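You operate a simulated robot arm through the tools that you are given. There is no shell and no other tool. Be economical: measure what you need, move in short steps, check, and stop when the job is done.

Carry out the task below with a simulated two-armed robot. There is one attempt and no reset: what you move stays moved.

TASK
Pour milk into the grey jug up to 200 ML.
Fine: the blue carton goes back in the bottle rack; shut the fridge door. Set down upright: blue milk carton.

It is judged by the outcome, as a careful person would: the job done as asked, and still so three seconds after it is handed in. It fails if anything else is knocked over, pushed out of place, dropped, spilled or broken.

THE ROBOT
Two 7-joint arms with two-finger parallel grippers on one trunk, on a base that drives. Base frame: it is fixed to the floor where the robot stands at the start and does not move with it; the origin is under the middle of the robot, x ahead of it, y to its left, z up. Lengths are in m, angles in rad, forces in N, time in s.
The left shoulder is at the start at [0.05, 0.168, 1.144], the right one opposite. With the tool pointing down near the work surface each hand reaches from about 0.22 to 0.66 m from the robot's upright axis, wherever it stands, measured 20 degrees to its own side. Places, roughly: bottle rack of the fridge door [0.5, 0.2, 0.9]; fridge door [0.4, 0.2, 1.1]. Payload 1.57 kg a hand.
The tool frame of a hand sits at the grasp point between the pads (the TCP): z along the fingers, y along the line on which they close. The tips reach 0.03 m beyond it. The gripper opens to 0.08 m. The fingers are 0.017 m wide and 0.012 m thick; the gripper's body (0.04 by 0.082 m) begins 0.08 m behind the TCP.
Orientation is that of the tool frame in the base frame, as a unit quaternion [w, x, y, z]. With the fingers straight down and closing along the base's y, the tool's x points along the base's -x, its y along +y and its z along -z.

THE INTERFACE
- The arms move only by the tool servo_tool. It takes "left_motion", "right_motion" or both (then of equal length, played together; a hand with none holds still); each is a list of rows, each a list of 7 numbers: the turn, a rotation vector about the tool's x, y, z in units of 8 degrees (1.0 is 8 degrees), then the shift along the tool's x, y, z in units of 50 mm (1.0 is 50 mm), then the gripper command, from -1 (shut) to 1 (fully open), values between in proportion. In form: [[ax, ay, az, dx, dy, dz, jaw], ...]. A call has 1 to 20 rows; each row shifts and turns the commanded pose from where the row before left it, along the tool's axes as they then stand. A call with a number of a shift or a turn outside -1 to 1 is refused whole. A row lasts 0.2 s, in which the tool goes at most 0.05 m and 0.15 rad; a call with a longer step from one row to the next is refused whole, and so is a gripper value outside its range. A pose out of reach is approached as far as the arm can. The call stops where the force on the tool passes 90 N (or 10 N more than at its start, if that is more) or the arm is blocked; 0.2 s more then pass. Each finger travels about 0.045 m/s and halts on what it meets, pressing with about 35 N; the grip force reading is that of the motor and also rises with nothing between the fingers. The clock runs only during rows and for 0.2 s after the last one: add rows that do not move to give the fingers time. It gives the time, the measured TCP pose, the force on the tool (base axes), the opening and the grip force at its end, in the units of the frame above (readings bear some noise), with the torque about the TCP (base axes, N m) and any sound that the robot's microphone picked up.
- Cameras (640 x 400 px; columns grow to the right, rows downward): "scene" is now at [0.1188, 0.0383, 1.3595]; the picture's right is [0.46, -0.89, 0.00], its down [-0.46, -0.24, -0.85] and it looks along [0.76, 0.39, -0.52] (base axes); focal length 214 px, centre (320, 200). "left" rides on the left gripper at [0.072, 0.007, -0.122] in its tool frame; the picture's right is [-0.09, 1.00, 0.00], its down [-0.84, -0.08, -0.54] and it looks along [-0.54, -0.05, 0.84] (tool axes); focal length 238 px, centre (320, 200). "right" rides on the right gripper at [0.072, -0.007, -0.122] in its tool frame; the picture's right is [0.09, 1.00, 0.00], its down [-0.84, 0.08, -0.54] and it looks along [-0.54, 0.05, 0.84] (tool axes); focal length 238 px, centre (320, 200).
- capture(camera): a new picture of that camera. The clock stands still meanwhile.
- raise_lower(by): slides the trunk up (or, below 0, down) by that many m; the arms and the scene camera ride with it, the base frame stays. It gives what a move gives, with no picture.
- drive_base(legs): drives the robot by 1 to 6 legs, each [ahead, left, turn to the left] in m, m and rad, along the robot's own axes; the way and the turn of a leg run together, so that a leg with both is an arc; at most 1.5 m and 3.142 rad a leg. The arms and the cameras ride along, it lands a little off, and it stops where it bumps. It gives what a move gives.
- turn_head(pan, tilt): turns the head with the scene camera to pan (to the left, within 1.396 rad either way) and tilt (down, from -0.506 to 1.204), counted from straight ahead of the robot. It gives what a move gives.
- locate(camera, pixels): for up to 12 pixels [column, row] of the newest picture of that camera ("zoom" is the newest enlarged one), the place [x, y, z] in the base frame of the surface seen there, good to about 0.003 m. The clock stands still meanwhile.
- close_up(camera, box): a new picture of the part [left, top, right, bottom] of that camera's present view, enlarged. The clock stands still meanwhile.
- hand_in(): hands the job in; it is judged then, once.

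Go step by step. Measure first, check grasps and placings, and put right what went wrong. The budget is 80 turns and 58 pictures, counting those below and the enlarged ones. Unless the task says otherwise, let go and move clear before handing in, and close with one line.

The tools are called after "Call:" as name(argument=value, ...) on one line, values as JSON. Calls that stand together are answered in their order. servo_tool: Moves the arms, as the interface text tells. Its arguments: {"type":"object","properties":{"left_motion":{"type":"array","items":{"type":"array","items":{"type":"number"}}},"right_motion":{"type":"array","items":{"type":"array","items":{"type":"number"}}}},"required":[]} The other tools are called the same way: raise_lower (by) slides the trunk up or down; drive_base (legs) drives the base; turn_head (pan, tilt) turns the head that bears the scene camera; capture (camera) takes a picture; locate (camera, pixels) gives the place of the surface under pixels of a picture; close_up (camera, box) takes an enlarged picture of a part of a camera's view; hand_in () hands the job in.

At the start:

```text
time: 0.0
left_tool_pos: [0.2334, 0.2581, 1.3138]
left_tool_rot: [0.0, 0.0, 1.0, 0.0]
left_ft_force: [0.5, -0.2, -0.8]
left_wrist_torque: [0.01, 0.01, -0.01]
left_grip_width: 0.0798
left_finger_force: 0.1
right_tool_pos: [0.2848, 0.0047, 1.2816]
right_tool_rot: [0.0, 0.0, 1.0, 0.002]
right_ft_force: [0.4, -0.1, -0.6]
right_wrist_torque: [-0.02, -0.03, -0.02]
right_grip_width: 0.08
right_finger_force: 0.1
trunk travel left (down, up): [-0.312, 0.13]
robot x, y, heading: [0.0003, -0.0027, -0.002]
head pan, tilt: [0.48, 0.55]
```

scene: 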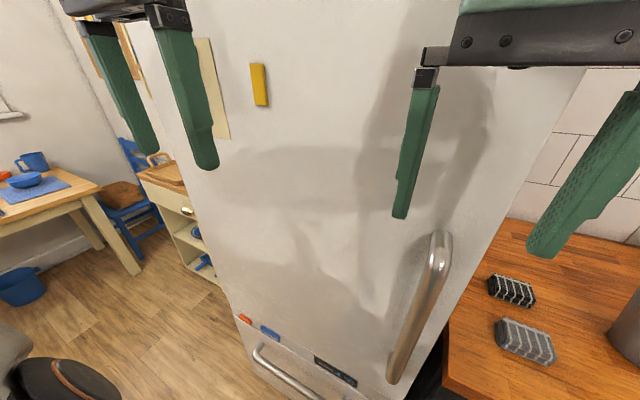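
right: 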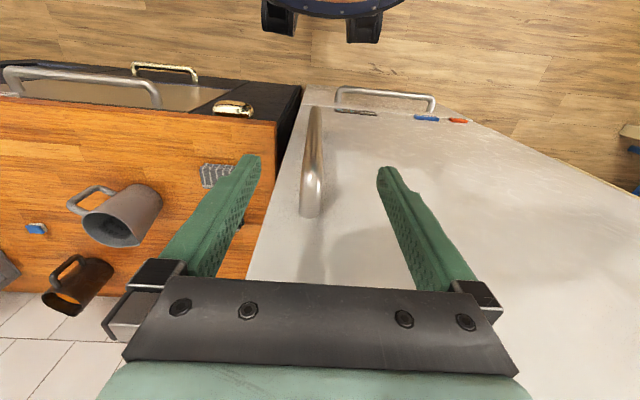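
left: 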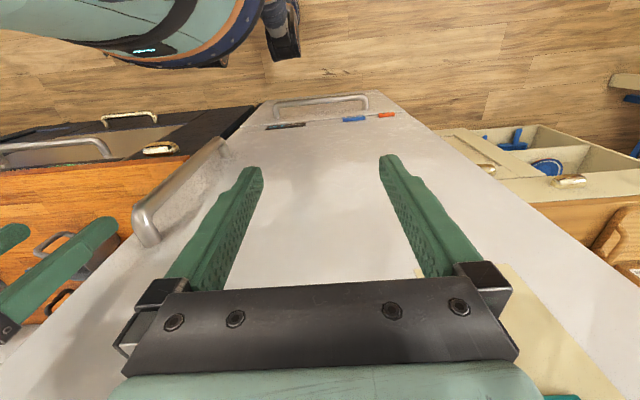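

The fridge door is shut, with its handle at about (430,300) in the scene picture, and jugs stand on the counter to the right. I'll measure the handle and door points, then look to the right.

Call:
locate(camera="scene", pixels=[[438, 250], [425, 300], [397, 365], [440, 235], [350, 250], [235, 300], [400, 395], [250, 350], [330, 365], [250, 150]])

Call:
turn_head(pan=-0.5, tilt=0.6)

Call:
capture(camera="scene")

```text
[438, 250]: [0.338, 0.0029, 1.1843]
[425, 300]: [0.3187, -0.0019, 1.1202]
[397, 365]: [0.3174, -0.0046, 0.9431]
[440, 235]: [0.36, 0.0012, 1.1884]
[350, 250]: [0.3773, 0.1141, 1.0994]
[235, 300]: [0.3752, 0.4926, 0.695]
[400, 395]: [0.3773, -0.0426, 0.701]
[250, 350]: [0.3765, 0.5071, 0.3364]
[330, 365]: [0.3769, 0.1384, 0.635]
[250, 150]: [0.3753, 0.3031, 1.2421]
```

```text
time: 1.2
left_tool_pos: [0.2339, 0.2574, 1.3146]
left_tool_rot: [-0.001, 0.0, 1.0, 0.0]
left_ft_force: [-0.6, -0.3, 0.1]
left_wrist_torque: [-0.02, -0.02, 0.01]
left_grip_width: 0.0799
left_finger_force: 0.0
right_tool_pos: [0.285, 0.0049, 1.2814]
right_tool_rot: [0.001, -0.001, 1.0, 0.001]
right_ft_force: [0.0, 0.5, -0.1]
right_wrist_torque: [0.04, -0.03, -0.02]
right_grip_width: 0.08
right_finger_force: 0.0
trunk travel left (down, up): [-0.312, 0.13]
robot x, y, heading: [-0.0028, 0.0043, 0.002]
head pan, tilt: [-0.499, 0.6]
```

```text
54 pictures are left
```

scene: 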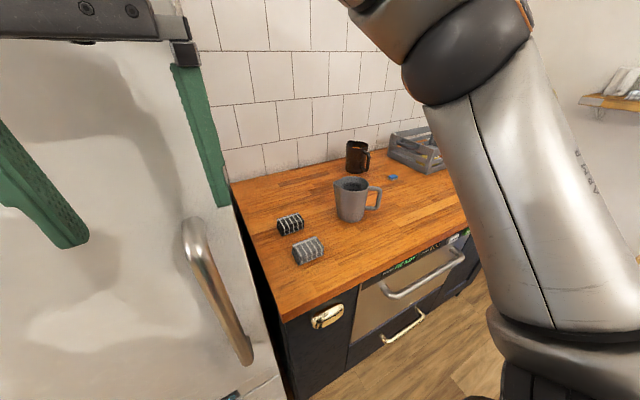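

The grey jug is at (352,200), a dark one at (357,157), and two brushes sit near the front of the counter. I'll measure these and enlarge the jug.

Call:
locate(camera="scene", pixels=[[352, 205], [352, 186], [338, 184], [370, 188], [380, 195], [352, 222], [357, 157], [290, 225], [308, 250], [283, 320], [233, 185], [420, 240]])

Call:
close_up(camera="scene", box=[270, 130, 430, 270])

Call:
turn_head(pan=0.6, tilt=0.1)

Call:
capture(camera="scene")

```text
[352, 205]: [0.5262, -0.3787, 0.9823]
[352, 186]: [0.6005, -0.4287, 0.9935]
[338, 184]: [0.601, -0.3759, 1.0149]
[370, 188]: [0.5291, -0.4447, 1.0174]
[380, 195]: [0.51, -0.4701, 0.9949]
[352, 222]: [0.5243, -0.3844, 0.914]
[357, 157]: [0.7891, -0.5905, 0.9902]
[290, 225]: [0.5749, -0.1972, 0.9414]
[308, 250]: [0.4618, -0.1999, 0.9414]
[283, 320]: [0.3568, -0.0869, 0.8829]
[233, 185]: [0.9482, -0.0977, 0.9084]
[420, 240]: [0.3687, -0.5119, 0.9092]
```

```text
2.86 times, centred on (350, 200) of scene
```

zoom: 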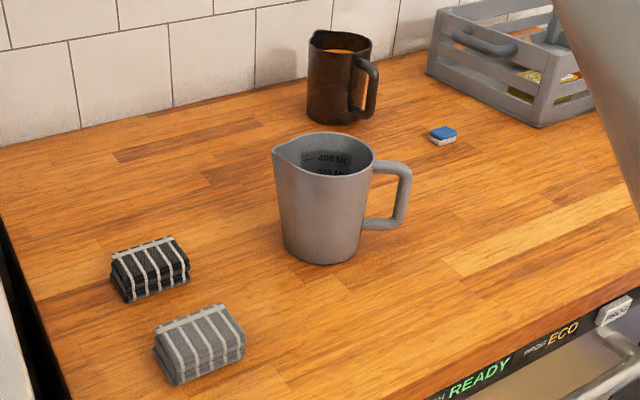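

```text
time: 2.6
left_tool_pos: [0.2332, 0.2581, 1.3127]
left_tool_rot: [0.0, 0.001, 1.0, 0.0]
left_ft_force: [-0.2, -0.3, 0.4]
left_wrist_torque: [0.0, 0.02, -0.01]
left_grip_width: 0.0797
left_finger_force: 0.1
right_tool_pos: [0.2837, 0.0036, 1.2822]
right_tool_rot: [0.0, 0.0, 1.0, 0.001]
right_ft_force: [-0.4, 0.2, 0.4]
right_wrist_torque: [-0.03, 0.0, 0.02]
right_grip_width: 0.08
right_finger_force: 0.0
trunk travel left (down, up): [-0.312, 0.13]
robot x, y, heading: [-0.0011, 0.0012, -0.006]
head pan, tilt: [0.6, 0.099]
```

```text
52 pictures are left
```

scene: 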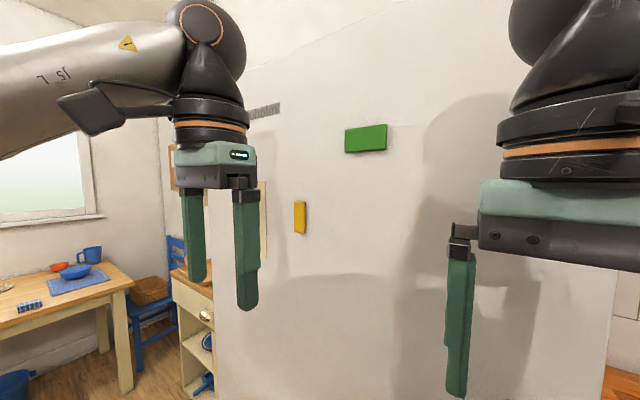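

The jug has marks inside its far wall. I'll measure the fridge's left edge to find the hinge.

Call:
locate(camera="scene", pixels=[[216, 380], [214, 340], [225, 385], [265, 108], [265, 220], [610, 360], [602, 390], [365, 138]])

Call:
turn_head(pan=0.0, tilt=0.9)

Call:
capture(camera="scene")

```text
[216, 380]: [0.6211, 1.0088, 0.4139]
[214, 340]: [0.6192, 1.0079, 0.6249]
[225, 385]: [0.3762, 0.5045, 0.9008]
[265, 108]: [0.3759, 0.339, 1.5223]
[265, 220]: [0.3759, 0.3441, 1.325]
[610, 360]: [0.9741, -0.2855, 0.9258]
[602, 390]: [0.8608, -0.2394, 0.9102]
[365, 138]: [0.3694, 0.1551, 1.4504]
```

```text
time: 3.7
left_tool_pos: [0.233, 0.2592, 1.3131]
left_tool_rot: [0.0, 0.0, 1.0, 0.0]
left_ft_force: [-0.9, -0.8, 0.3]
left_wrist_torque: [-0.01, 0.0, -0.04]
left_grip_width: 0.0798
left_finger_force: 0.0
right_tool_pos: [0.2841, 0.0048, 1.2806]
right_tool_rot: [0.001, 0.0, 1.0, 0.0]
right_ft_force: [0.5, -0.4, -0.4]
right_wrist_torque: [-0.02, -0.03, 0.01]
right_grip_width: 0.0802
right_finger_force: 0.2
trunk travel left (down, up): [-0.312, 0.13]
robot x, y, heading: [-0.0019, 0.0036, -0.002]
head pan, tilt: [0.0, 0.901]
```

```text
51 pictures are left
```

scene: 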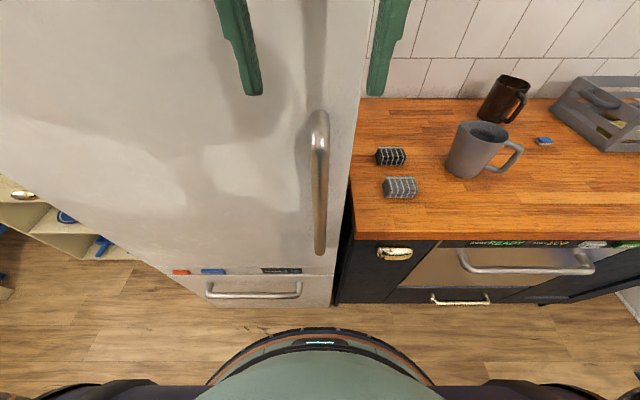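

The door spans y≈-0.055 to 0.51, hinged on the left, with the handle bar at x≈0.325, y≈0. I'll back off and shift right so the left hand is square in front of the handle, then level that hand.

Call:
drive_base(legs=[[-0.28, 0, 0], [0, -0.2, 0]])

Call:
servo_tool(left_motion=[[0, -1, 0, 0, 0, 0, 1], [0, -1, 0, 0, 0, 0, 1], [0, -1, 0, 0, 0, 0, 1], [0, -1, 0, 0, 0, 0, 1], [0, -1, 0, 0, 0, 0, 1], [0, -1, 0, 0, 0, 0, 1], [0, -1, 0, 0, 0, 0, 1], [0, -1, 0, 0, 0, 0, 1], [0, -1, 0, 0, 0, 0, 1], [0, -1, 0, 0, 0, 0, 1], [0, -1, 0, 0, 0, 0, 1], [0, -0.25, 0, 0, 0, 0, 1]])

Call:
capture(camera="scene")

```text
time: 7.6
left_tool_pos: [-0.0479, 0.0608, 1.3132]
left_tool_rot: [0.0, 0.001, 1.0, 0.0]
left_ft_force: [-0.2, -0.2, -0.7]
left_wrist_torque: [0.01, 0.02, 0.02]
left_grip_width: 0.08
left_finger_force: 0.1
right_tool_pos: [0.0016, -0.1933, 1.2806]
right_tool_rot: [0.001, 0.001, 1.0, 0.002]
right_ft_force: [-0.1, -0.5, -0.3]
right_wrist_torque: [-0.03, -0.02, 0.01]
right_grip_width: 0.08
right_finger_force: 0.0
trunk travel left (down, up): [-0.312, 0.13]
robot x, y, heading: [-0.2853, -0.1988, -0.006]
head pan, tilt: [0.0, 0.901]
```

```text
time: 10.2
left_tool_pos: [-0.0546, 0.0664, 1.3564]
left_tool_rot: [0.707, 0.001, 0.707, -0.001]
left_ft_force: [0.8, 0.2, -0.2]
left_wrist_torque: [0.01, -0.07, 0.04]
left_grip_width: 0.0798
left_finger_force: 0.0
left hand out of reach, approached as far as the arm can: row 10, 11, 12
right_tool_pos: [0.0018, -0.1939, 1.282]
right_tool_rot: [0.001, 0.002, 1.0, 0.001]
right_ft_force: [0.8, -0.7, 0.7]
right_wrist_torque: [0.0, -0.01, 0.0]
right_grip_width: 0.08
right_finger_force: 0.0
trunk travel left (down, up): [-0.312, 0.13]
robot x, y, heading: [-0.2807, -0.2004, -0.004]
head pan, tilt: [0.0, 0.901]
```

```text
50 pictures are left
```

scene: 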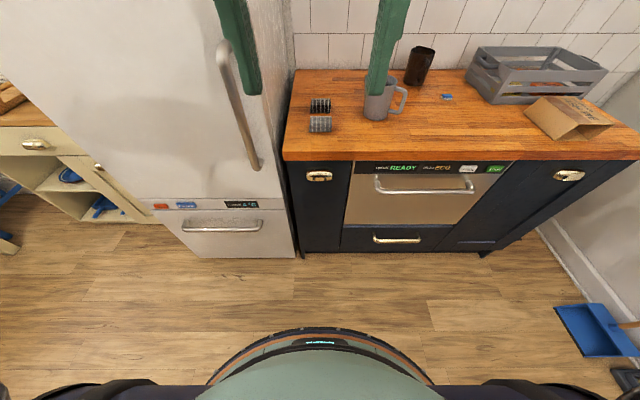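

The left hand now points at the door. I'll bring it to a stand-off in front of the handle.

Call:
servo_tool(left_motion=[[0, 0, 0, 0.6, -0.16, 0.6, 1], [0, 0, 0, 0.6, -0.16, 0.6, 1], [0, 0, 0, 0.6, -0.16, 0.6, 1], [0, 0, 0, 0.6, -0.16, 0.6, 1], [0, 0, 0, 0.6, -0.16, 0.6, 1], [0, 0, 0, 0.6, -0.16, 0.6, 1], [0, 0, 0, 0.6, -0.16, 0.6, 1], [0, 0, 0, 0.6, -0.16, 0.6, 1], [0, 0, 0, 0, 0, 0, 1]])

Call:
turn_head(pan=0.3, tilt=0.5)

Call:
capture(camera="scene")

Call:
capture(camera="left")

```text
time: 12.2
left_tool_pos: [0.2101, 0.0112, 1.221]
left_tool_rot: [0.708, 0.001, 0.707, -0.002]
left_ft_force: [-0.2, -0.5, 0.1]
left_wrist_torque: [0.0, 0.02, -0.01]
left_grip_width: 0.0799
left_finger_force: 0.1
left hand out of reach, approached as far as the arm can: row 1, 2, 3, 4, 5
right_tool_pos: [0.0019, -0.1929, 1.2811]
right_tool_rot: [0.001, 0.002, 1.0, 0.001]
right_ft_force: [-0.6, 0.7, -0.1]
right_wrist_torque: [0.01, 0.01, -0.02]
right_grip_width: 0.0801
right_finger_force: 0.1
trunk travel left (down, up): [-0.312, 0.13]
robot x, y, heading: [-0.2822, -0.199, -0.002]
head pan, tilt: [0.0, 0.901]
```

```text
time: 13.1
left_tool_pos: [0.2098, 0.011, 1.2209]
left_tool_rot: [0.707, 0.001, 0.707, -0.001]
left_ft_force: [-0.5, -0.1, 0.5]
left_wrist_torque: [-0.02, -0.03, 0.02]
left_grip_width: 0.08
left_finger_force: 0.0
right_tool_pos: [0.0023, -0.1935, 1.2808]
right_tool_rot: [0.001, 0.002, 1.0, 0.001]
right_ft_force: [-0.2, -0.5, 0.2]
right_wrist_torque: [-0.03, 0.01, -0.01]
right_grip_width: 0.0802
right_finger_force: 0.0
trunk travel left (down, up): [-0.312, 0.13]
robot x, y, heading: [-0.2818, -0.1973, -0.005]
head pan, tilt: [0.3, 0.499]
```

```text
49 pictures are left
```

scene: 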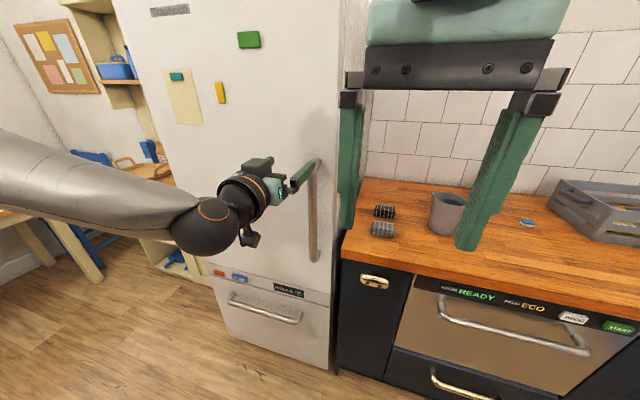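

```text
48 pictures are left
```

left: 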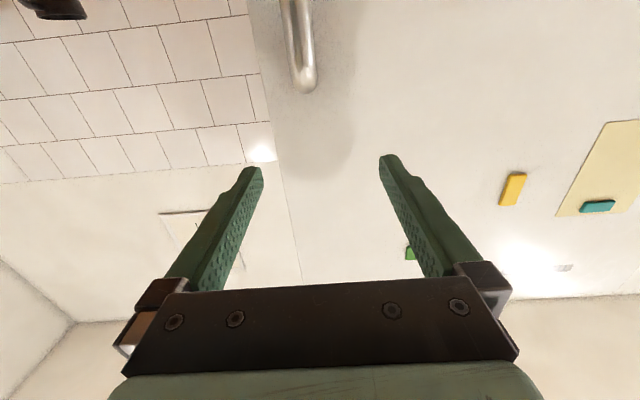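

The hand is at z=1.22, above the handle. I'll lower it to 1.07, centre it on the bar, advance, and grip.

Call:
servo_tool(left_motion=[[0, 0, 0, 0.95, -0.1, 0, 1], [0, 0, 0, 0.95, -0.1, 0, 1], [0, 0, 0, 0.95, -0.1, 0, 1], [0, 0, 0, 0, 0, 0.6, 1], [0, 0, 0, 0, 0, 0.6, 1], [0, 0, 0, 0, 0, 0.6, 1], [0, 0, 0, 0, 0, 0.5, 1], [0, 0, 0, 0, 0, 0, 1]])

Call:
close_up(camera="scene", box=[200, 130, 400, 290])

```text
time: 14.9
left_tool_pos: [0.2823, 0.0349, 1.2174]
left_tool_rot: [0.705, 0.001, 0.709, 0.0]
left_ft_force: [-0.3, 0.0, 0.5]
left_wrist_torque: [-0.01, -0.05, 0.02]
left_grip_width: 0.0801
left_finger_force: 0.1
left hand out of reach, approached as far as the arm can: row 1, 2, 3, 4, 5, 6, 7
right_tool_pos: [0.0017, -0.1932, 1.2815]
right_tool_rot: [0.001, 0.002, 1.0, 0.002]
right_ft_force: [-0.6, 0.2, 0.5]
right_wrist_torque: [0.01, 0.0, -0.02]
right_grip_width: 0.0803
right_finger_force: 0.1
trunk travel left (down, up): [-0.312, 0.13]
robot x, y, heading: [-0.2851, -0.1951, -0.001]
head pan, tilt: [0.3, 0.499]
```

```text
2.50 times, centred on (300, 210) of scene
```

zoom: 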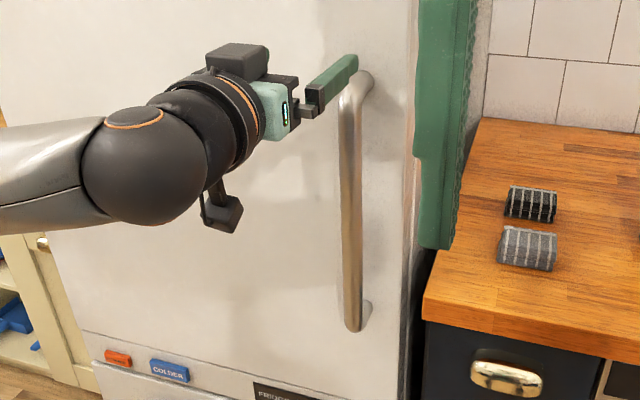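

The arm can't reach lower while level at this trunk height (it stopped at z=1.217). I'll back off and lower the trunk instead.

Call:
servo_tool(left_motion=[[0, 0, 0, 0, 0, -0.8, 1], [0, 0, 0, 0, 0, -0.8, 1], [0, 0, 0, 0, 0, 0, 1]])

Call:
raise_lower(by=-0.16)

```text
time: 15.7
left_tool_pos: [0.2019, 0.0355, 1.2172]
left_tool_rot: [0.707, 0.001, 0.707, -0.001]
left_ft_force: [0.2, -0.3, 0.2]
left_wrist_torque: [0.0, 0.01, -0.02]
left_grip_width: 0.0797
left_finger_force: 0.0
right_tool_pos: [0.0028, -0.1928, 1.2808]
right_tool_rot: [0.001, 0.002, 1.0, 0.001]
right_ft_force: [0.1, -0.3, 0.6]
right_wrist_torque: [-0.01, -0.01, 0.01]
right_grip_width: 0.0799
right_finger_force: 0.0
trunk travel left (down, up): [-0.312, 0.13]
robot x, y, heading: [-0.2823, -0.1933, -0.001]
head pan, tilt: [0.3, 0.499]
```

```text
time: 17.5
left_tool_pos: [0.2022, 0.0352, 1.057]
left_tool_rot: [0.707, 0.002, 0.707, -0.002]
left_ft_force: [-0.1, 0.1, 0.8]
left_wrist_torque: [0.0, 0.0, 0.02]
left_grip_width: 0.08
left_finger_force: 0.0
right_tool_pos: [0.002, -0.1931, 1.1216]
right_tool_rot: [0.002, 0.002, 1.0, 0.001]
right_ft_force: [0.7, 0.5, 0.2]
right_wrist_torque: [0.0, -0.01, 0.02]
right_grip_width: 0.08
right_finger_force: 0.0
trunk travel left (down, up): [-0.152, 0.29]
robot x, y, heading: [-0.2797, -0.1975, 0.001]
head pan, tilt: [0.3, 0.499]
```

Now z=1.057. I'll shift right onto the handle line and check.

Call:
servo_tool(left_motion=[[0, 0, 0, 0, -0.4, 0.2, 1], [0, 0, 0, 0, -0.36, 0.2, 1], [0, 0, 0, 0, 0, 0, 1]])

Call:
capture(camera="left")

```text
time: 18.3
left_tool_pos: [0.2219, -0.0031, 1.0575]
left_tool_rot: [0.708, 0.0, 0.706, -0.001]
left_ft_force: [0.8, -0.1, 0.3]
left_wrist_torque: [-0.03, -0.03, 0.0]
left_grip_width: 0.0799
left_finger_force: 0.1
right_tool_pos: [0.002, -0.1925, 1.1228]
right_tool_rot: [0.001, 0.002, 1.0, 0.001]
right_ft_force: [0.4, 0.9, -0.9]
right_wrist_torque: [-0.01, 0.0, -0.01]
right_grip_width: 0.08
right_finger_force: 0.0
trunk travel left (down, up): [-0.152, 0.29]
robot x, y, heading: [-0.2773, -0.1935, -0.002]
head pan, tilt: [0.3, 0.499]
```

```text
46 pictures are left
```

left: 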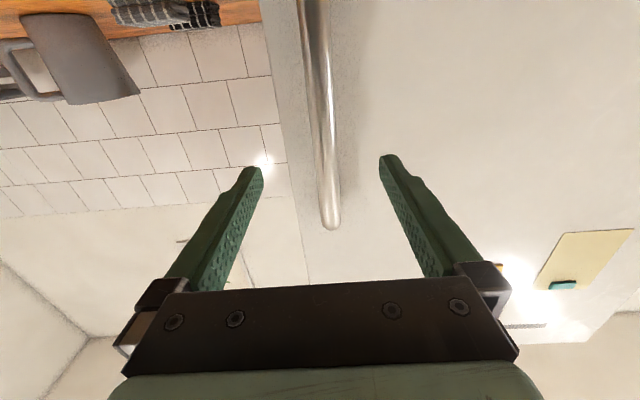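

The bar lies midway between the fingers (column ~322). I'll advance about 0.103 m and close.

Call:
servo_tool(left_motion=[[0, 0, 0, 0, 0, 0.7, 1], [0, 0, 0, 0, 0, 0.7, 1], [0, 0, 0, 0, 0, 0.66, 1], [0, 0, 0, 0, 0, 0, 1], [0, 0, 0, 0, 0, 0, -1], [0, 0, 0, 0, 0, 0, -1], [0, 0, 0, 0, 0, 0, -1], [0, 0, 0, 0, 0, 0, -1], [0, 0, 0, 0, 0, 0, -1]])

```text
time: 20.3
left_tool_pos: [0.3258, 0.0017, 1.0575]
left_tool_rot: [0.707, -0.003, 0.707, 0.001]
left_ft_force: [-0.6, 13.8, 1.5]
left_wrist_torque: [0.2, 0.25, 0.32]
left_grip_width: 0.025
left_finger_force: 30.1
right_tool_pos: [0.0019, -0.1921, 1.12]
right_tool_rot: [0.0, 0.001, 1.0, 0.0]
right_ft_force: [0.3, 0.4, 0.4]
right_wrist_torque: [0.01, 0.05, 0.01]
right_grip_width: 0.0799
right_finger_force: 0.2
trunk travel left (down, up): [-0.152, 0.29]
robot x, y, heading: [-0.2838, -0.1953, -0.004]
head pan, tilt: [0.3, 0.499]
```

The handle is gripped (25 mm). I'll pull along the door's arc by about 20°, turning with the door.

Call:
servo_tool(left_motion=[[0.25, 0, 0, 0, 0.05, -0.36, -1], [0.25, 0, 0, 0, 0.05, -0.36, -1], [0.25, 0, 0, 0, 0.05, -0.36, -1], [0.25, 0, 0, 0, 0.05, -0.36, -1], [0.25, 0, 0, 0, 0.05, -0.36, -1], [0.25, 0, 0, 0, 0.05, -0.36, -1], [0.25, 0, 0, 0, 0.05, -0.36, -1], [0.25, 0, 0, 0, 0.05, -0.36, -1], [0.25, 0, 0, 0, 0.05, -0.36, -1], [0.25, 0, 0, 0, 0.05, -0.36, -1], [0, 0, 0, 0, 0, 0, -1]])

Call:
capture(camera="scene")

```text
time: 22.7
left_tool_pos: [0.1484, 0.0484, 1.0592]
left_tool_rot: [0.693, 0.131, 0.697, -0.128]
left_ft_force: [-15.8, -31.5, -24.3]
left_wrist_torque: [-0.01, -0.31, -0.25]
left_grip_width: 0.0247
left_finger_force: 36.6
left hand out of reach, approached as far as the arm can: row 1
right_tool_pos: [0.0022, -0.1959, 1.1212]
right_tool_rot: [0.0, 0.002, 1.0, 0.003]
right_ft_force: [-0.2, -0.8, 0.9]
right_wrist_torque: [0.01, 0.01, 0.03]
right_grip_width: 0.0799
right_finger_force: 0.1
trunk travel left (down, up): [-0.152, 0.29]
robot x, y, heading: [-0.2841, -0.1984, -0.008]
head pan, tilt: [0.3, 0.499]
```

```text
45 pictures are left
```

scene: 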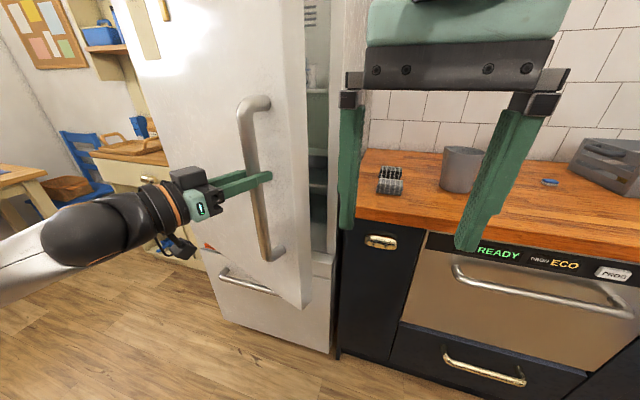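

The door is about 20° open. I'll pull another 14°, then let go.

Call:
servo_tool(left_motion=[[0.25, 0, 0, 0, 0.05, -0.36, -1], [0.25, 0, 0, 0, 0.05, -0.36, -1], [0.25, 0, 0, 0, 0.05, -0.36, -1], [0.25, 0, 0, 0, 0.05, -0.36, -1], [0.25, 0, 0, 0, 0.05, -0.36, -1], [0.25, 0, 0, 0, 0.05, -0.36, -1], [0.25, 0, 0, 0, 0.05, -0.36, -1], [0, 0, 0, 0, 0, 0, -1]])

```text
time: 24.5
left_tool_pos: [0.0757, 0.0886, 1.0692]
left_tool_rot: [0.673, 0.193, 0.685, -0.203]
left_ft_force: [29.2, 48.0, -29.3]
left_wrist_torque: [0.3, 0.07, 0.31]
left_grip_width: 0.0249
left_finger_force: 36.6
left hand out of reach, approached as far as the arm can: row 5, 6, 7
right_tool_pos: [0.0084, -0.186, 1.1199]
right_tool_rot: [-0.003, 0.001, 1.0, -0.003]
right_ft_force: [-0.6, 0.7, -0.3]
right_wrist_torque: [0.01, -0.02, 0.0]
right_grip_width: 0.0798
right_finger_force: 0.0
trunk travel left (down, up): [-0.152, 0.29]
robot x, y, heading: [-0.2857, -0.1979, -0.004]
head pan, tilt: [0.3, 0.499]
```

The arm reached its limit at about 31° open. I'll release and draw the hand straight off the bar by driving back along the finger direction.

Call:
servo_tool(left_motion=[[0, 0, 0, 0, 0, 0, 1], [0, 0, 0, 0, 0, 0, 1], [0, 0, 0, 0, 0, 0, 1], [0, 0, 0, 0, 0, 0, 1], [0, 0, 0, 0, 0, 0, 1]])

Call:
drive_base(legs=[[-0.11, 0.07, 0]])

Call:
capture(camera="scene")

```text
time: 25.7
left_tool_pos: [0.0649, 0.0739, 1.0746]
left_tool_rot: [0.676, 0.208, 0.676, -0.208]
left_ft_force: [-1.0, 0.6, 0.3]
left_wrist_torque: [-0.02, 0.0, -0.03]
left_grip_width: 0.08
left_finger_force: 0.1
right_tool_pos: [0.001, -0.1928, 1.1209]
right_tool_rot: [0.001, 0.002, 1.0, 0.001]
right_ft_force: [-0.5, -0.5, -0.6]
right_wrist_torque: [0.0, -0.01, 0.02]
right_grip_width: 0.08
right_finger_force: 0.0
trunk travel left (down, up): [-0.152, 0.29]
robot x, y, heading: [-0.2844, -0.1981, -0.007]
head pan, tilt: [0.3, 0.499]
```

```text
time: 27.0
left_tool_pos: [-0.0437, 0.1446, 1.0752]
left_tool_rot: [0.677, 0.207, 0.676, -0.208]
left_ft_force: [-0.2, -0.1, 0.7]
left_wrist_torque: [-0.02, 0.0, -0.01]
left_grip_width: 0.0799
left_finger_force: 0.1
right_tool_pos: [-0.1073, -0.1222, 1.1221]
right_tool_rot: [0.001, 0.001, 1.0, 0.002]
right_ft_force: [-0.2, 0.5, -0.8]
right_wrist_torque: [-0.03, -0.04, 0.03]
right_grip_width: 0.0801
right_finger_force: 0.0
trunk travel left (down, up): [-0.152, 0.29]
robot x, y, heading: [-0.3942, -0.1254, -0.006]
head pan, tilt: [0.3, 0.499]
```

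```text
44 pictures are left
```

scene: 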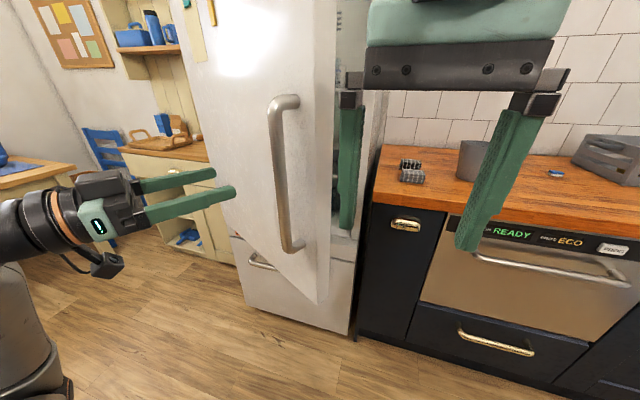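

The hand is clear and the door stands about 31° open. I'll drive right to see inside the door and bring the left hand round to its inner side.

Call:
drive_base(legs=[[0, -0.42, 0]])

Call:
servo_tool(left_motion=[[-1, 0, 0, 0, 0, 0, 0], [-1, 0, 0, 0, 0, 0, -1], [-1, 0, 0, 0, 0, 0, -1], [-1, 0, 0, 0, 0, 0, -1], [-0.25, 0, 0, 0, 0, 0, -1], [0, 0, 0, 0, 0, 0, -1]])

Call:
turn_head(pan=0.6, tilt=0.3)

Call:
capture(camera="scene")

```text
time: 31.3
left_tool_pos: [-0.0456, -0.2803, 1.0756]
left_tool_rot: [0.676, 0.208, 0.676, -0.208]
left_ft_force: [0.5, 0.2, -0.4]
left_wrist_torque: [-0.03, -0.01, 0.02]
left_grip_width: 0.08
left_finger_force: 0.0
right_tool_pos: [-0.1087, -0.5468, 1.1212]
right_tool_rot: [0.0, 0.003, 1.0, 0.0]
right_ft_force: [0.2, -0.3, -0.1]
right_wrist_torque: [0.02, -0.05, 0.0]
right_grip_width: 0.0801
right_finger_force: 0.2
trunk travel left (down, up): [-0.152, 0.29]
robot x, y, heading: [-0.3948, -0.552, -0.008]
head pan, tilt: [0.3, 0.499]
```

```text
time: 32.7
left_tool_pos: [0.0069, -0.2268, 1.1258]
left_tool_rot: [0.707, 0.001, 0.707, -0.001]
left_ft_force: [0.0, 0.5, -0.8]
left_wrist_torque: [-0.03, 0.01, 0.0]
left_grip_width: 0.0
left_finger_force: 21.3
left hand out of reach, approached as far as the arm can: row 1, 2, 3, 4, 5
right_tool_pos: [-0.1097, -0.5474, 1.1222]
right_tool_rot: [0.0, 0.002, 1.0, 0.0]
right_ft_force: [0.4, 0.1, -0.2]
right_wrist_torque: [-0.01, -0.01, 0.04]
right_grip_width: 0.08
right_finger_force: 0.0
trunk travel left (down, up): [-0.152, 0.29]
robot x, y, heading: [-0.3883, -0.5504, -0.003]
head pan, tilt: [0.3, 0.499]
```

```text
time: 33.5
left_tool_pos: [0.0079, -0.2276, 1.1256]
left_tool_rot: [0.707, 0.002, 0.707, -0.002]
left_ft_force: [-0.3, -0.2, 0.0]
left_wrist_torque: [0.01, -0.01, -0.01]
left_grip_width: 0.0
left_finger_force: 22.0
right_tool_pos: [-0.1094, -0.547, 1.1223]
right_tool_rot: [0.001, 0.003, 1.0, 0.001]
right_ft_force: [-0.3, 0.2, -0.8]
right_wrist_torque: [0.02, 0.01, -0.01]
right_grip_width: 0.0799
right_finger_force: 0.1
trunk travel left (down, up): [-0.152, 0.29]
robot x, y, heading: [-0.3956, -0.5483, -0.003]
head pan, tilt: [0.6, 0.3]
```

```text
43 pictures are left
```

scene: 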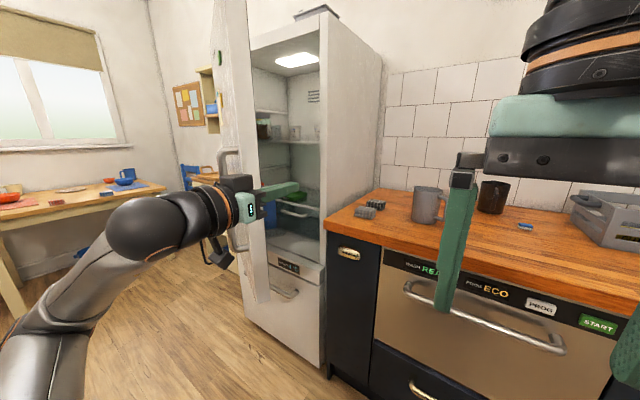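

The door edge stands at about columns 215–265. I'll measure it.

Call:
close_up(camera="scene", box=[200, 80, 330, 310])

Call:
locate(camera="scene", pixels=[[220, 60], [248, 100], [235, 120], [250, 150], [255, 280], [268, 290], [322, 70], [250, 50], [285, 205], [225, 155]])

```text
1.74 times, centred on (265, 195) of scene
```

zoom: 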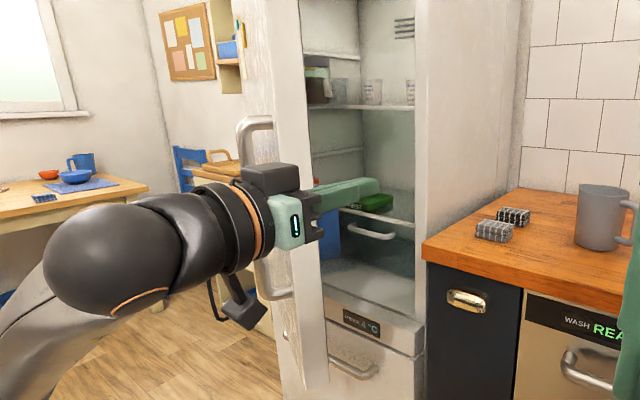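

```text
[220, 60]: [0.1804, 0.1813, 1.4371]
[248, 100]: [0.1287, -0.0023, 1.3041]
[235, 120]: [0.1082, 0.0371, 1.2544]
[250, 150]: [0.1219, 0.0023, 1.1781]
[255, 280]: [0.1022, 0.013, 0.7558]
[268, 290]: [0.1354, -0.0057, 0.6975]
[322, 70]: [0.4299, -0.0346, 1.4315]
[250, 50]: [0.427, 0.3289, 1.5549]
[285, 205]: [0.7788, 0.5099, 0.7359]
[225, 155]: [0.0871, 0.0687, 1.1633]
```

The door's inner corner is at about (0.135, -0.006), about 31° open. I'll bring the left hand in front of the robot, turn 45° left, and slip the closed fingers behind the door edge.

Call:
servo_tool(left_motion=[[0, 0, 0, 0.2, -0.7, 0.5, -1], [0, 0, 0, 0.2, -0.7, 0.5, -1], [0, 0, 0, 0.2, -0.7, 0.5, -1], [0, 0, 0, 0.2, -0.7, 0.5, -1], [0, 0, 0, 0, 0, 0, -1]])

Call:
drive_base(legs=[[0, 0, 0.785], [0, -0.209, 0]])

Call:
turn_head(pan=0.1, tilt=0.4)

Call:
capture(camera="scene")

```text
time: 34.7
left_tool_pos: [0.1066, -0.3706, 1.0862]
left_tool_rot: [0.707, 0.001, 0.707, -0.002]
left_ft_force: [0.4, 0.1, 0.5]
left_wrist_torque: [-0.04, 0.01, 0.01]
left_grip_width: 0.0
left_finger_force: 20.9
right_tool_pos: [-0.1091, -0.5475, 1.1218]
right_tool_rot: [0.0, 0.001, 1.0, 0.002]
right_ft_force: [-0.1, -1.1, -0.8]
right_wrist_torque: [0.0, -0.01, 0.0]
right_grip_width: 0.08
right_finger_force: 0.1
trunk travel left (down, up): [-0.152, 0.29]
robot x, y, heading: [-0.3949, -0.5514, -0.009]
head pan, tilt: [0.6, 0.3]
```

```text
time: 39.2
left_tool_pos: [-0.0221, -0.215, 1.0862]
left_tool_rot: [0.653, -0.27, 0.654, 0.27]
left_ft_force: [-0.3, 0.6, -0.6]
left_wrist_torque: [0.01, -0.01, 0.01]
left_grip_width: 0.0
left_finger_force: 21.5
right_tool_pos: [-0.0492, -0.4924, 1.1212]
right_tool_rot: [0.001, -0.383, 0.924, 0.001]
right_ft_force: [0.8, 0.3, 0.0]
right_wrist_torque: [0.02, 0.02, 0.03]
right_grip_width: 0.0801
right_finger_force: 0.0
trunk travel left (down, up): [-0.152, 0.29]
robot x, y, heading: [-0.2485, -0.6971, 0.777]
head pan, tilt: [0.6, 0.3]
```

```text
time: 40.1
left_tool_pos: [-0.0236, -0.2142, 1.0859]
left_tool_rot: [0.654, -0.27, 0.654, 0.269]
left_ft_force: [0.5, 0.5, -1.2]
left_wrist_torque: [0.02, 0.0, -0.01]
left_grip_width: 0.0001
left_finger_force: 21.3
right_tool_pos: [-0.0497, -0.4932, 1.1213]
right_tool_rot: [0.001, -0.382, 0.924, 0.001]
right_ft_force: [1.3, -0.2, 0.3]
right_wrist_torque: [-0.01, -0.01, 0.02]
right_grip_width: 0.08
right_finger_force: 0.2
trunk travel left (down, up): [-0.152, 0.29]
robot x, y, heading: [-0.2455, -0.6963, 0.783]
head pan, tilt: [0.099, 0.4]
```

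```text
41 pictures are left
```

scene: 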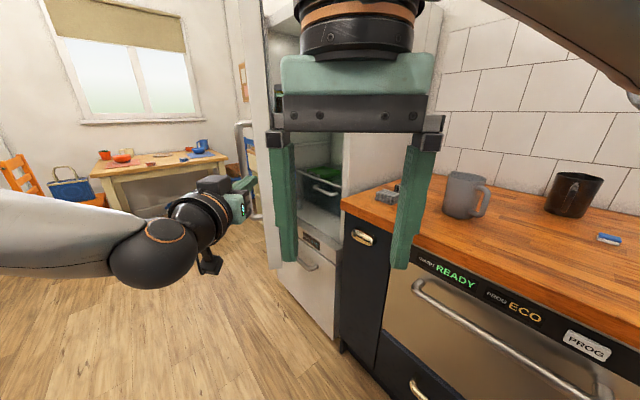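

Clearances match the plan. I'll drive ahead 0.28 m to place the fingers behind the door edge.

Call:
drive_base(legs=[[0.28, 0, 0]])

Call:
capture(camera="left")

```text
time: 42.1
left_tool_pos: [0.1718, -0.0181, 1.0859]
left_tool_rot: [0.653, -0.27, 0.654, 0.27]
left_ft_force: [0.8, 0.7, -0.3]
left_wrist_torque: [-0.02, 0.0, 0.03]
left_grip_width: 0.0001
left_finger_force: 21.0
right_tool_pos: [0.1472, -0.2963, 1.1214]
right_tool_rot: [0.001, -0.383, 0.924, 0.003]
right_ft_force: [0.2, 0.4, 0.0]
right_wrist_torque: [-0.01, 0.01, 0.04]
right_grip_width: 0.0801
right_finger_force: 0.1
trunk travel left (down, up): [-0.152, 0.29]
robot x, y, heading: [-0.0521, -0.5008, 0.789]
head pan, tilt: [0.099, 0.4]
```

```text
40 pictures are left
```

left: 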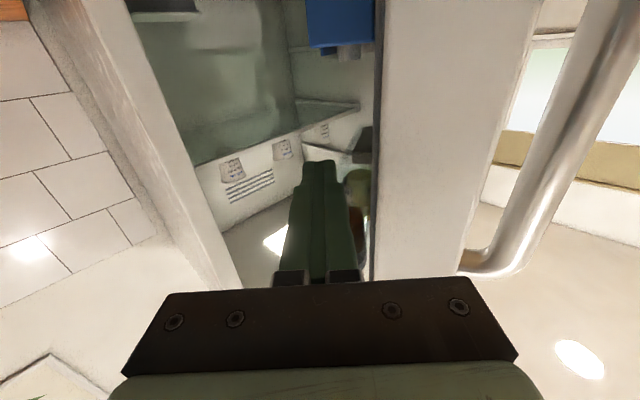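

The fingers sit just inside the door edge (column ~375), and the blue carton shows at (340,25). I'll strafe left to swing the door open.

Call:
drive_base(legs=[[0, 0.16, 0]])

Call:
capture(camera="left")

```text
time: 44.1
left_tool_pos: [0.0569, 0.0949, 1.0847]
left_tool_rot: [0.654, -0.271, 0.653, 0.271]
left_ft_force: [-0.3, -0.7, -0.5]
left_wrist_torque: [0.01, 0.01, -0.01]
left_grip_width: 0.0002
left_finger_force: 21.5
right_tool_pos: [0.0331, -0.1832, 1.1202]
right_tool_rot: [0.001, -0.383, 0.924, 0.0]
right_ft_force: [1.0, -0.1, -0.7]
right_wrist_torque: [-0.01, 0.01, -0.02]
right_grip_width: 0.0799
right_finger_force: 0.1
trunk travel left (down, up): [-0.152, 0.29]
robot x, y, heading: [-0.1646, -0.3872, 0.79]
head pan, tilt: [0.099, 0.4]
```

```text
39 pictures are left
```

left: 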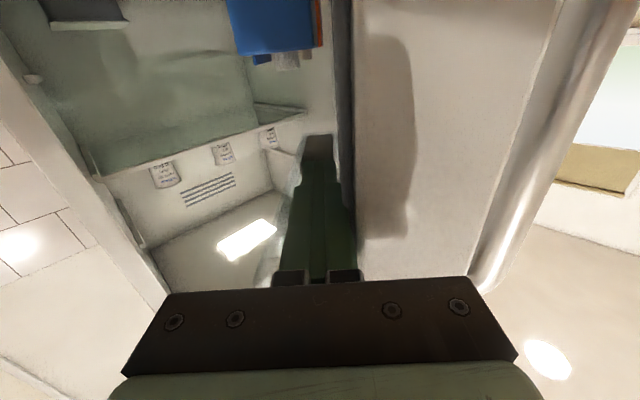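

The door is swinging with the hand. I'll continue.

Call:
drive_base(legs=[[0, 0.2, 0]])

Call:
capture(camera="scene")

```text
time: 46.5
left_tool_pos: [-0.0867, 0.2376, 1.086]
left_tool_rot: [0.652, -0.273, 0.652, 0.273]
left_ft_force: [0.3, 0.1, 0.3]
left_wrist_torque: [-0.01, -0.02, 0.0]
left_grip_width: 0.0002
left_finger_force: 21.3
right_tool_pos: [-0.1099, -0.0414, 1.1222]
right_tool_rot: [0.0, -0.385, 0.923, 0.0]
right_ft_force: [0.1, 0.8, 0.0]
right_wrist_torque: [0.0, 0.0, 0.02]
right_grip_width: 0.08
right_finger_force: 0.0
trunk travel left (down, up): [-0.152, 0.29]
robot x, y, heading: [-0.3024, -0.2438, 0.788]
head pan, tilt: [0.099, 0.4]
```

```text
38 pictures are left
```

scene: 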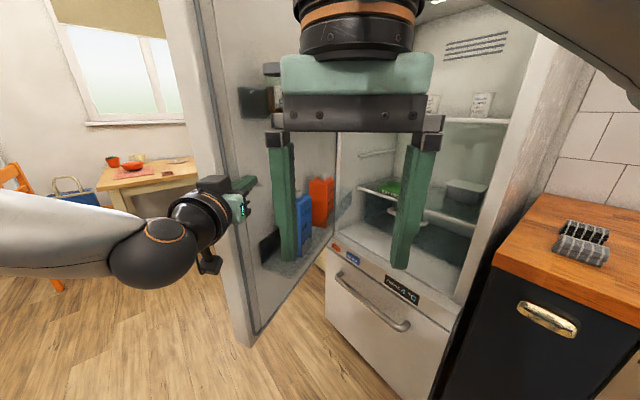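

The rack holds a dark item at (268,245), the blue carton (303,220) and a red carton (320,200). I'll measure these and the door.

Call:
close_up(camera="scene", box=[220, 140, 380, 300])

Call:
locate(camera="scene", pixels=[[303, 205], [303, 235], [311, 220], [320, 200], [268, 235], [250, 335], [215, 120], [268, 262], [300, 262], [330, 235], [300, 248], [256, 100]])

```text
2.50 times, centred on (300, 220) of scene
```

zoom: 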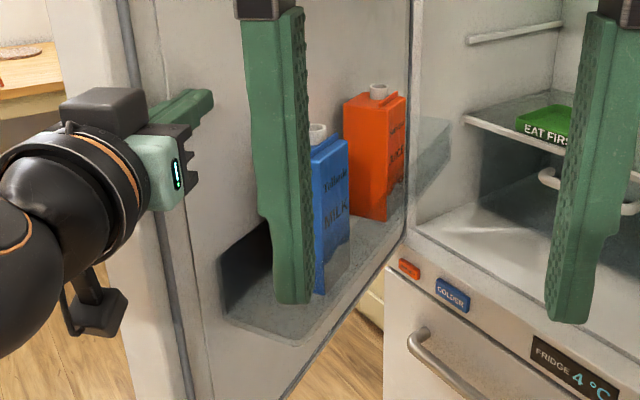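

```text
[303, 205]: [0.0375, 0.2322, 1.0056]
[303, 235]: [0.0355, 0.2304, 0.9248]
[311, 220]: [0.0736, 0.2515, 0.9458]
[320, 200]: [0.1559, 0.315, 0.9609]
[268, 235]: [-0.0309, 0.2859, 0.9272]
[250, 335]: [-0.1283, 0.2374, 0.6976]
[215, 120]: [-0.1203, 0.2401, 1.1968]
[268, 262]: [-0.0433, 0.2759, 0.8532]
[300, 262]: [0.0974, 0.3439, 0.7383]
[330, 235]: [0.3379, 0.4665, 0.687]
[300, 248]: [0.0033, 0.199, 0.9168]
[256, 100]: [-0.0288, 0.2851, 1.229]
```

The door is at about 66°. I'll push it further toward 88° so the rack faces the robot squarely.

Call:
drive_base(legs=[[0.09, 0.18, 0]])

Call:
turn_head(pan=0.0, tilt=0.5)

Call:
capture(camera="scene")

```text
time: 48.7
left_tool_pos: [-0.1507, 0.4277, 1.0861]
left_tool_rot: [0.653, -0.273, 0.652, 0.272]
left_ft_force: [0.4, -0.9, -0.5]
left_wrist_torque: [0.01, -0.01, -0.04]
left_grip_width: 0.0
left_finger_force: 21.3
right_tool_pos: [-0.1736, 0.1483, 1.1217]
right_tool_rot: [0.0, -0.384, 0.923, 0.002]
right_ft_force: [0.3, 0.3, 0.5]
right_wrist_torque: [-0.02, -0.01, -0.02]
right_grip_width: 0.08
right_finger_force: 0.0
trunk travel left (down, up): [-0.152, 0.29]
robot x, y, heading: [-0.372, -0.0559, 0.79]
head pan, tilt: [0.099, 0.4]
```

```text
time: 49.4
left_tool_pos: [-0.1515, 0.4283, 1.0858]
left_tool_rot: [0.652, -0.274, 0.652, 0.273]
left_ft_force: [-0.2, 0.8, 0.2]
left_wrist_torque: [0.0, 0.01, 0.04]
left_grip_width: 0.0002
left_finger_force: 20.6
right_tool_pos: [-0.1727, 0.1495, 1.1215]
right_tool_rot: [0.0, -0.385, 0.923, 0.003]
right_ft_force: [0.2, -0.1, 0.1]
right_wrist_torque: [0.05, 0.04, -0.02]
right_grip_width: 0.0799
right_finger_force: 0.1
trunk travel left (down, up): [-0.152, 0.29]
robot x, y, heading: [-0.372, -0.0528, 0.788]
head pan, tilt: [0.0, 0.499]
```

```text
36 pictures are left
```

scene: 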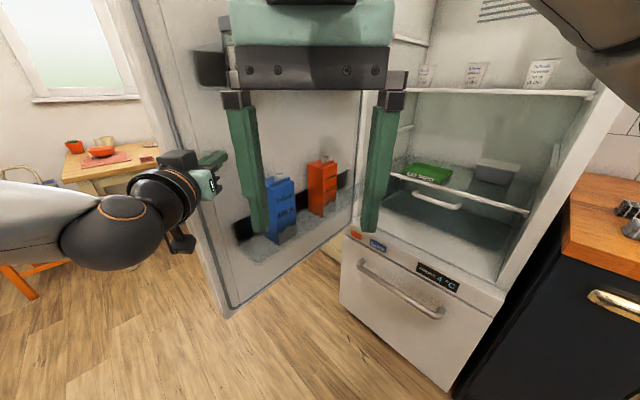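

The door is now roughly square-open. I'll back off, tuck the right hand to the side, and turn to face the rack.

Call:
drive_base(legs=[[-0.16, 0, 0], [0, -0.45, 0]])

Call:
servo_tool(right_motion=[[0, 0, 0, 0.25, -0.95, 0, 0], [0, 0, 0, 0.25, -0.95, 0, -1], [0, 0, 0, 0.25, -0.95, 0, -1], [0, 0, 0, 0.25, -0.95, 0, -1], [0, 0, 0, 0.25, -0.95, 0, -1], [0, 0, 0, 0.25, -0.95, 0, -1]])

Call:
drive_base(legs=[[0, 0, 0.75]])

Call:
turn_head(pan=-0.15, tilt=0.45)

Call:
capture(camera="scene")

```text
time: 54.9
left_tool_pos: [0.0516, 0.0036, 1.0848]
left_tool_rot: [0.652, -0.274, 0.652, 0.273]
left_ft_force: [0.6, 0.2, 0.2]
left_wrist_torque: [0.01, -0.01, 0.01]
left_grip_width: 0.0
left_finger_force: 21.8
right_tool_pos: [0.0313, -0.2768, 1.1215]
right_tool_rot: [0.0, -0.387, 0.922, 0.002]
right_ft_force: [-0.5, -0.1, -0.1]
right_wrist_torque: [0.0, 0.02, 0.01]
right_grip_width: 0.0802
right_finger_force: 0.0
trunk travel left (down, up): [-0.152, 0.29]
robot x, y, heading: [-0.1634, -0.4849, 0.795]
head pan, tilt: [0.0, 0.499]
```

```text
time: 56.2
left_tool_pos: [0.0525, 0.0028, 1.086]
left_tool_rot: [0.652, -0.275, 0.651, 0.274]
left_ft_force: [-0.2, -0.1, 0.0]
left_wrist_torque: [0.01, -0.03, 0.0]
left_grip_width: 0.0
left_finger_force: 21.2
right_tool_pos: [0.1683, -0.4962, 1.0937]
right_tool_rot: [0.001, -0.387, 0.922, 0.002]
right_ft_force: [-0.2, -0.1, -0.3]
right_wrist_torque: [-0.01, 0.01, -0.01]
right_grip_width: 0.0001
right_finger_force: 21.2
right hand out of reach, approached as far as the arm can: row 5, 6
trunk travel left (down, up): [-0.152, 0.29]
robot x, y, heading: [-0.1676, -0.4844, 0.8]
head pan, tilt: [0.0, 0.499]
```

```text
time: 58.6
left_tool_pos: [-0.3363, 0.0224, 1.0851]
left_tool_rot: [0.507, -0.494, 0.506, 0.493]
left_ft_force: [-0.4, 0.5, 0.2]
left_wrist_torque: [-0.01, -0.02, 0.02]
left_grip_width: 0.0
left_finger_force: 21.0
right_tool_pos: [0.089, -0.2636, 1.0939]
right_tool_rot: [0.0, -0.698, 0.716, 0.002]
right_ft_force: [0.9, -0.8, -0.2]
right_wrist_torque: [0.02, -0.01, -0.01]
right_grip_width: 0.0
right_finger_force: 21.4
trunk travel left (down, up): [-0.152, 0.29]
robot x, y, heading: [-0.1657, -0.4798, 1.545]
head pan, tilt: [0.0, 0.499]
```

```text
time: 59.3
left_tool_pos: [-0.3368, 0.0206, 1.0852]
left_tool_rot: [0.506, -0.494, 0.506, 0.494]
left_ft_force: [-0.1, -0.4, 0.1]
left_wrist_torque: [0.0, -0.02, 0.0]
left_grip_width: 0.0
left_finger_force: 21.4
right_tool_pos: [0.0884, -0.2629, 1.0942]
right_tool_rot: [-0.001, -0.697, 0.717, 0.002]
right_ft_force: [-0.3, -0.4, 0.3]
right_wrist_torque: [-0.03, 0.0, 0.0]
right_grip_width: 0.0001
right_finger_force: 20.8
trunk travel left (down, up): [-0.152, 0.29]
robot x, y, heading: [-0.1687, -0.4809, 1.548]
head pan, tilt: [-0.15, 0.45]
```

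```text
35 pictures are left
```

scene: 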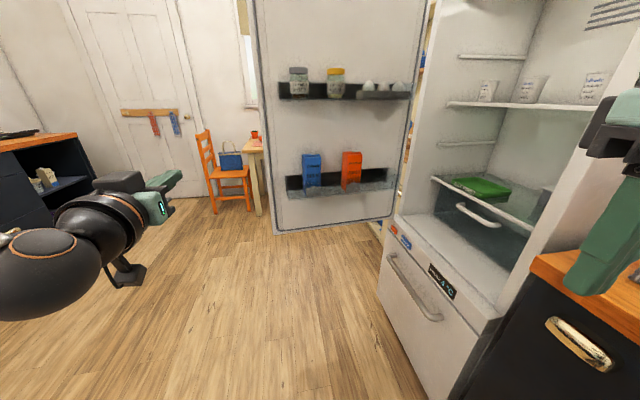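

Now I have a clear view: blue carton at (311,170) and red at (351,168) in the rack. I'll measure them closely.

Call:
close_up(camera="scene", box=[280, 140, 400, 215])

Call:
locate(camera="zoom", pixels=[[125, 120], [205, 130], [170, 200], [170, 80], [125, 240], [395, 100], [335, 150], [170, 290], [60, 200], [560, 200], [250, 240], [165, 105]])

```text
5.33 times, centred on (340, 178) of scene
```

zoom: 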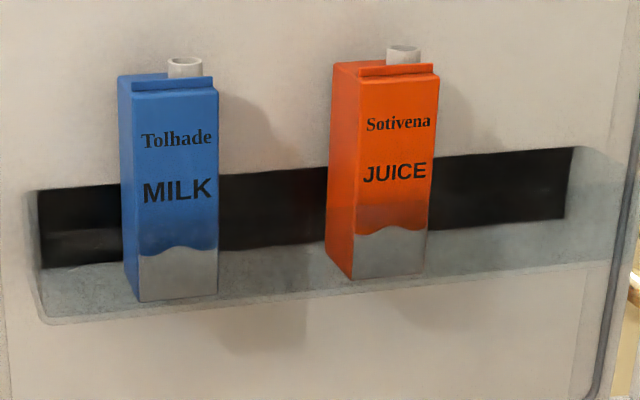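

```text
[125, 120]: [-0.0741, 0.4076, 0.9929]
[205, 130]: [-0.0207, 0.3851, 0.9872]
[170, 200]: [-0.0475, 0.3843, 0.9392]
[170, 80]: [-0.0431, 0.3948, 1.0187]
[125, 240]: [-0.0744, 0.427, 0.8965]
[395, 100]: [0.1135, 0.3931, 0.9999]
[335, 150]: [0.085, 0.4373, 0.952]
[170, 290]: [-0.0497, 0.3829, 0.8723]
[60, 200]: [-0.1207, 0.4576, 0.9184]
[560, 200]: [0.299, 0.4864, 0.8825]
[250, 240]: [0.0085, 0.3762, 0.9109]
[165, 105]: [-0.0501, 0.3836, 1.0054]
```

The carton's front face is at y≈0.384, x from -0.074 to -0.015, z about 0.87–1.02, with the spout at the back of its top. I'll bring the left hand toward the middle, open it, lower the trunk, and come to a stand-off in front.

Call:
servo_tool(left_motion=[[0, 0, 0, 0, -0.87, 0.33, 1], [0, 0, 0, 0, -0.87, 0.33, 1], [0, 0, 0, 0, -0.87, 0.33, 1], [0, 0, 0, 0, 0, 0, 1], [0, 0, 0, 0, 0, 0, 1]])

Call:
raise_lower(by=-0.11)

Call:
drive_base(legs=[[0, -0.16, 0.0], [0.2, 0, 0.02]])

Call:
capture(camera="left")

Call:
capture(camera="scene")

```text
time: 60.5
left_tool_pos: [-0.2454, 0.0553, 1.0866]
left_tool_rot: [0.506, -0.495, 0.505, 0.494]
left_ft_force: [-0.1, 0.0, 0.0]
left_wrist_torque: [-0.02, 0.0, -0.02]
left_grip_width: 0.0801
left_finger_force: 0.0
left hand out of reach, approached as far as the arm can: row 3
right_tool_pos: [0.0898, -0.2636, 1.0922]
right_tool_rot: [0.0, -0.697, 0.717, 0.002]
right_ft_force: [-0.7, 0.2, 1.4]
right_wrist_torque: [-0.01, 0.03, -0.02]
right_grip_width: 0.0001
right_finger_force: 21.0
trunk travel left (down, up): [-0.152, 0.29]
robot x, y, heading: [-0.1673, -0.4815, 1.541]
head pan, tilt: [-0.15, 0.45]
```

```text
time: 62.0
left_tool_pos: [-0.2455, 0.0553, 0.9756]
left_tool_rot: [0.506, -0.495, 0.504, 0.494]
left_ft_force: [-0.4, 0.5, -0.4]
left_wrist_torque: [0.03, 0.02, 0.02]
left_grip_width: 0.0799
left_finger_force: 0.1
right_tool_pos: [0.0903, -0.2633, 0.9838]
right_tool_rot: [-0.001, -0.697, 0.717, 0.002]
right_ft_force: [0.5, 0.1, 0.1]
right_wrist_torque: [-0.04, -0.04, 0.04]
right_grip_width: 0.0001
right_finger_force: 20.9
trunk travel left (down, up): [-0.042, 0.4]
robot x, y, heading: [-0.1596, -0.4787, 1.548]
head pan, tilt: [-0.15, 0.45]
```

```text
time: 65.2
left_tool_pos: [-0.0909, 0.2489, 0.9763]
left_tool_rot: [0.502, -0.5, 0.5, 0.498]
left_ft_force: [-1.0, 0.2, -1.0]
left_wrist_torque: [0.03, 0.0, 0.01]
left_grip_width: 0.08
left_finger_force: 0.1
right_tool_pos: [0.249, -0.063, 0.9833]
right_tool_rot: [0.0, -0.704, 0.711, 0.001]
right_ft_force: [0.4, -0.1, -0.3]
right_wrist_torque: [0.01, 0.02, -0.02]
right_grip_width: 0.0
right_finger_force: 21.9
trunk travel left (down, up): [-0.042, 0.4]
robot x, y, heading: [0.001, -0.2849, 1.563]
head pan, tilt: [-0.15, 0.45]
```

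```text
33 pictures are left
```

left: 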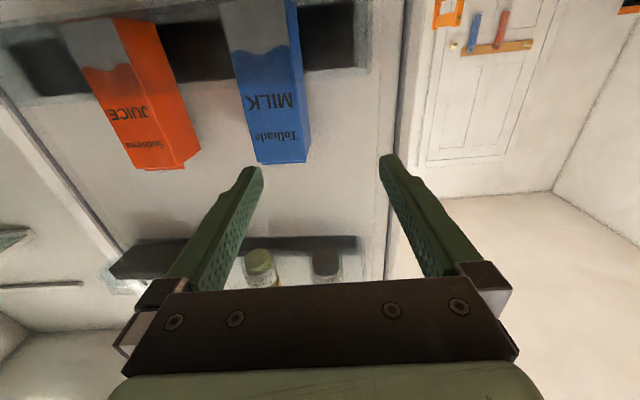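

```text
32 pictures are left
```

scene: 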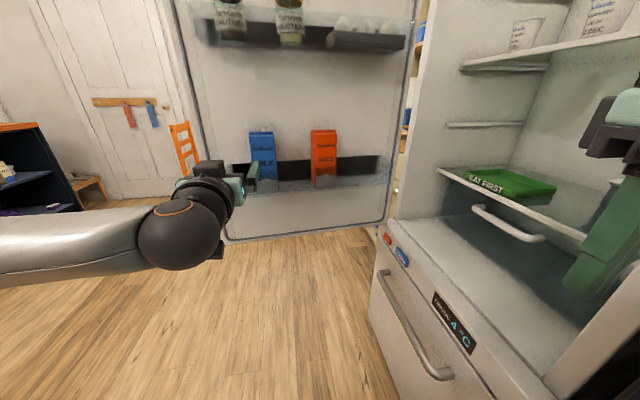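

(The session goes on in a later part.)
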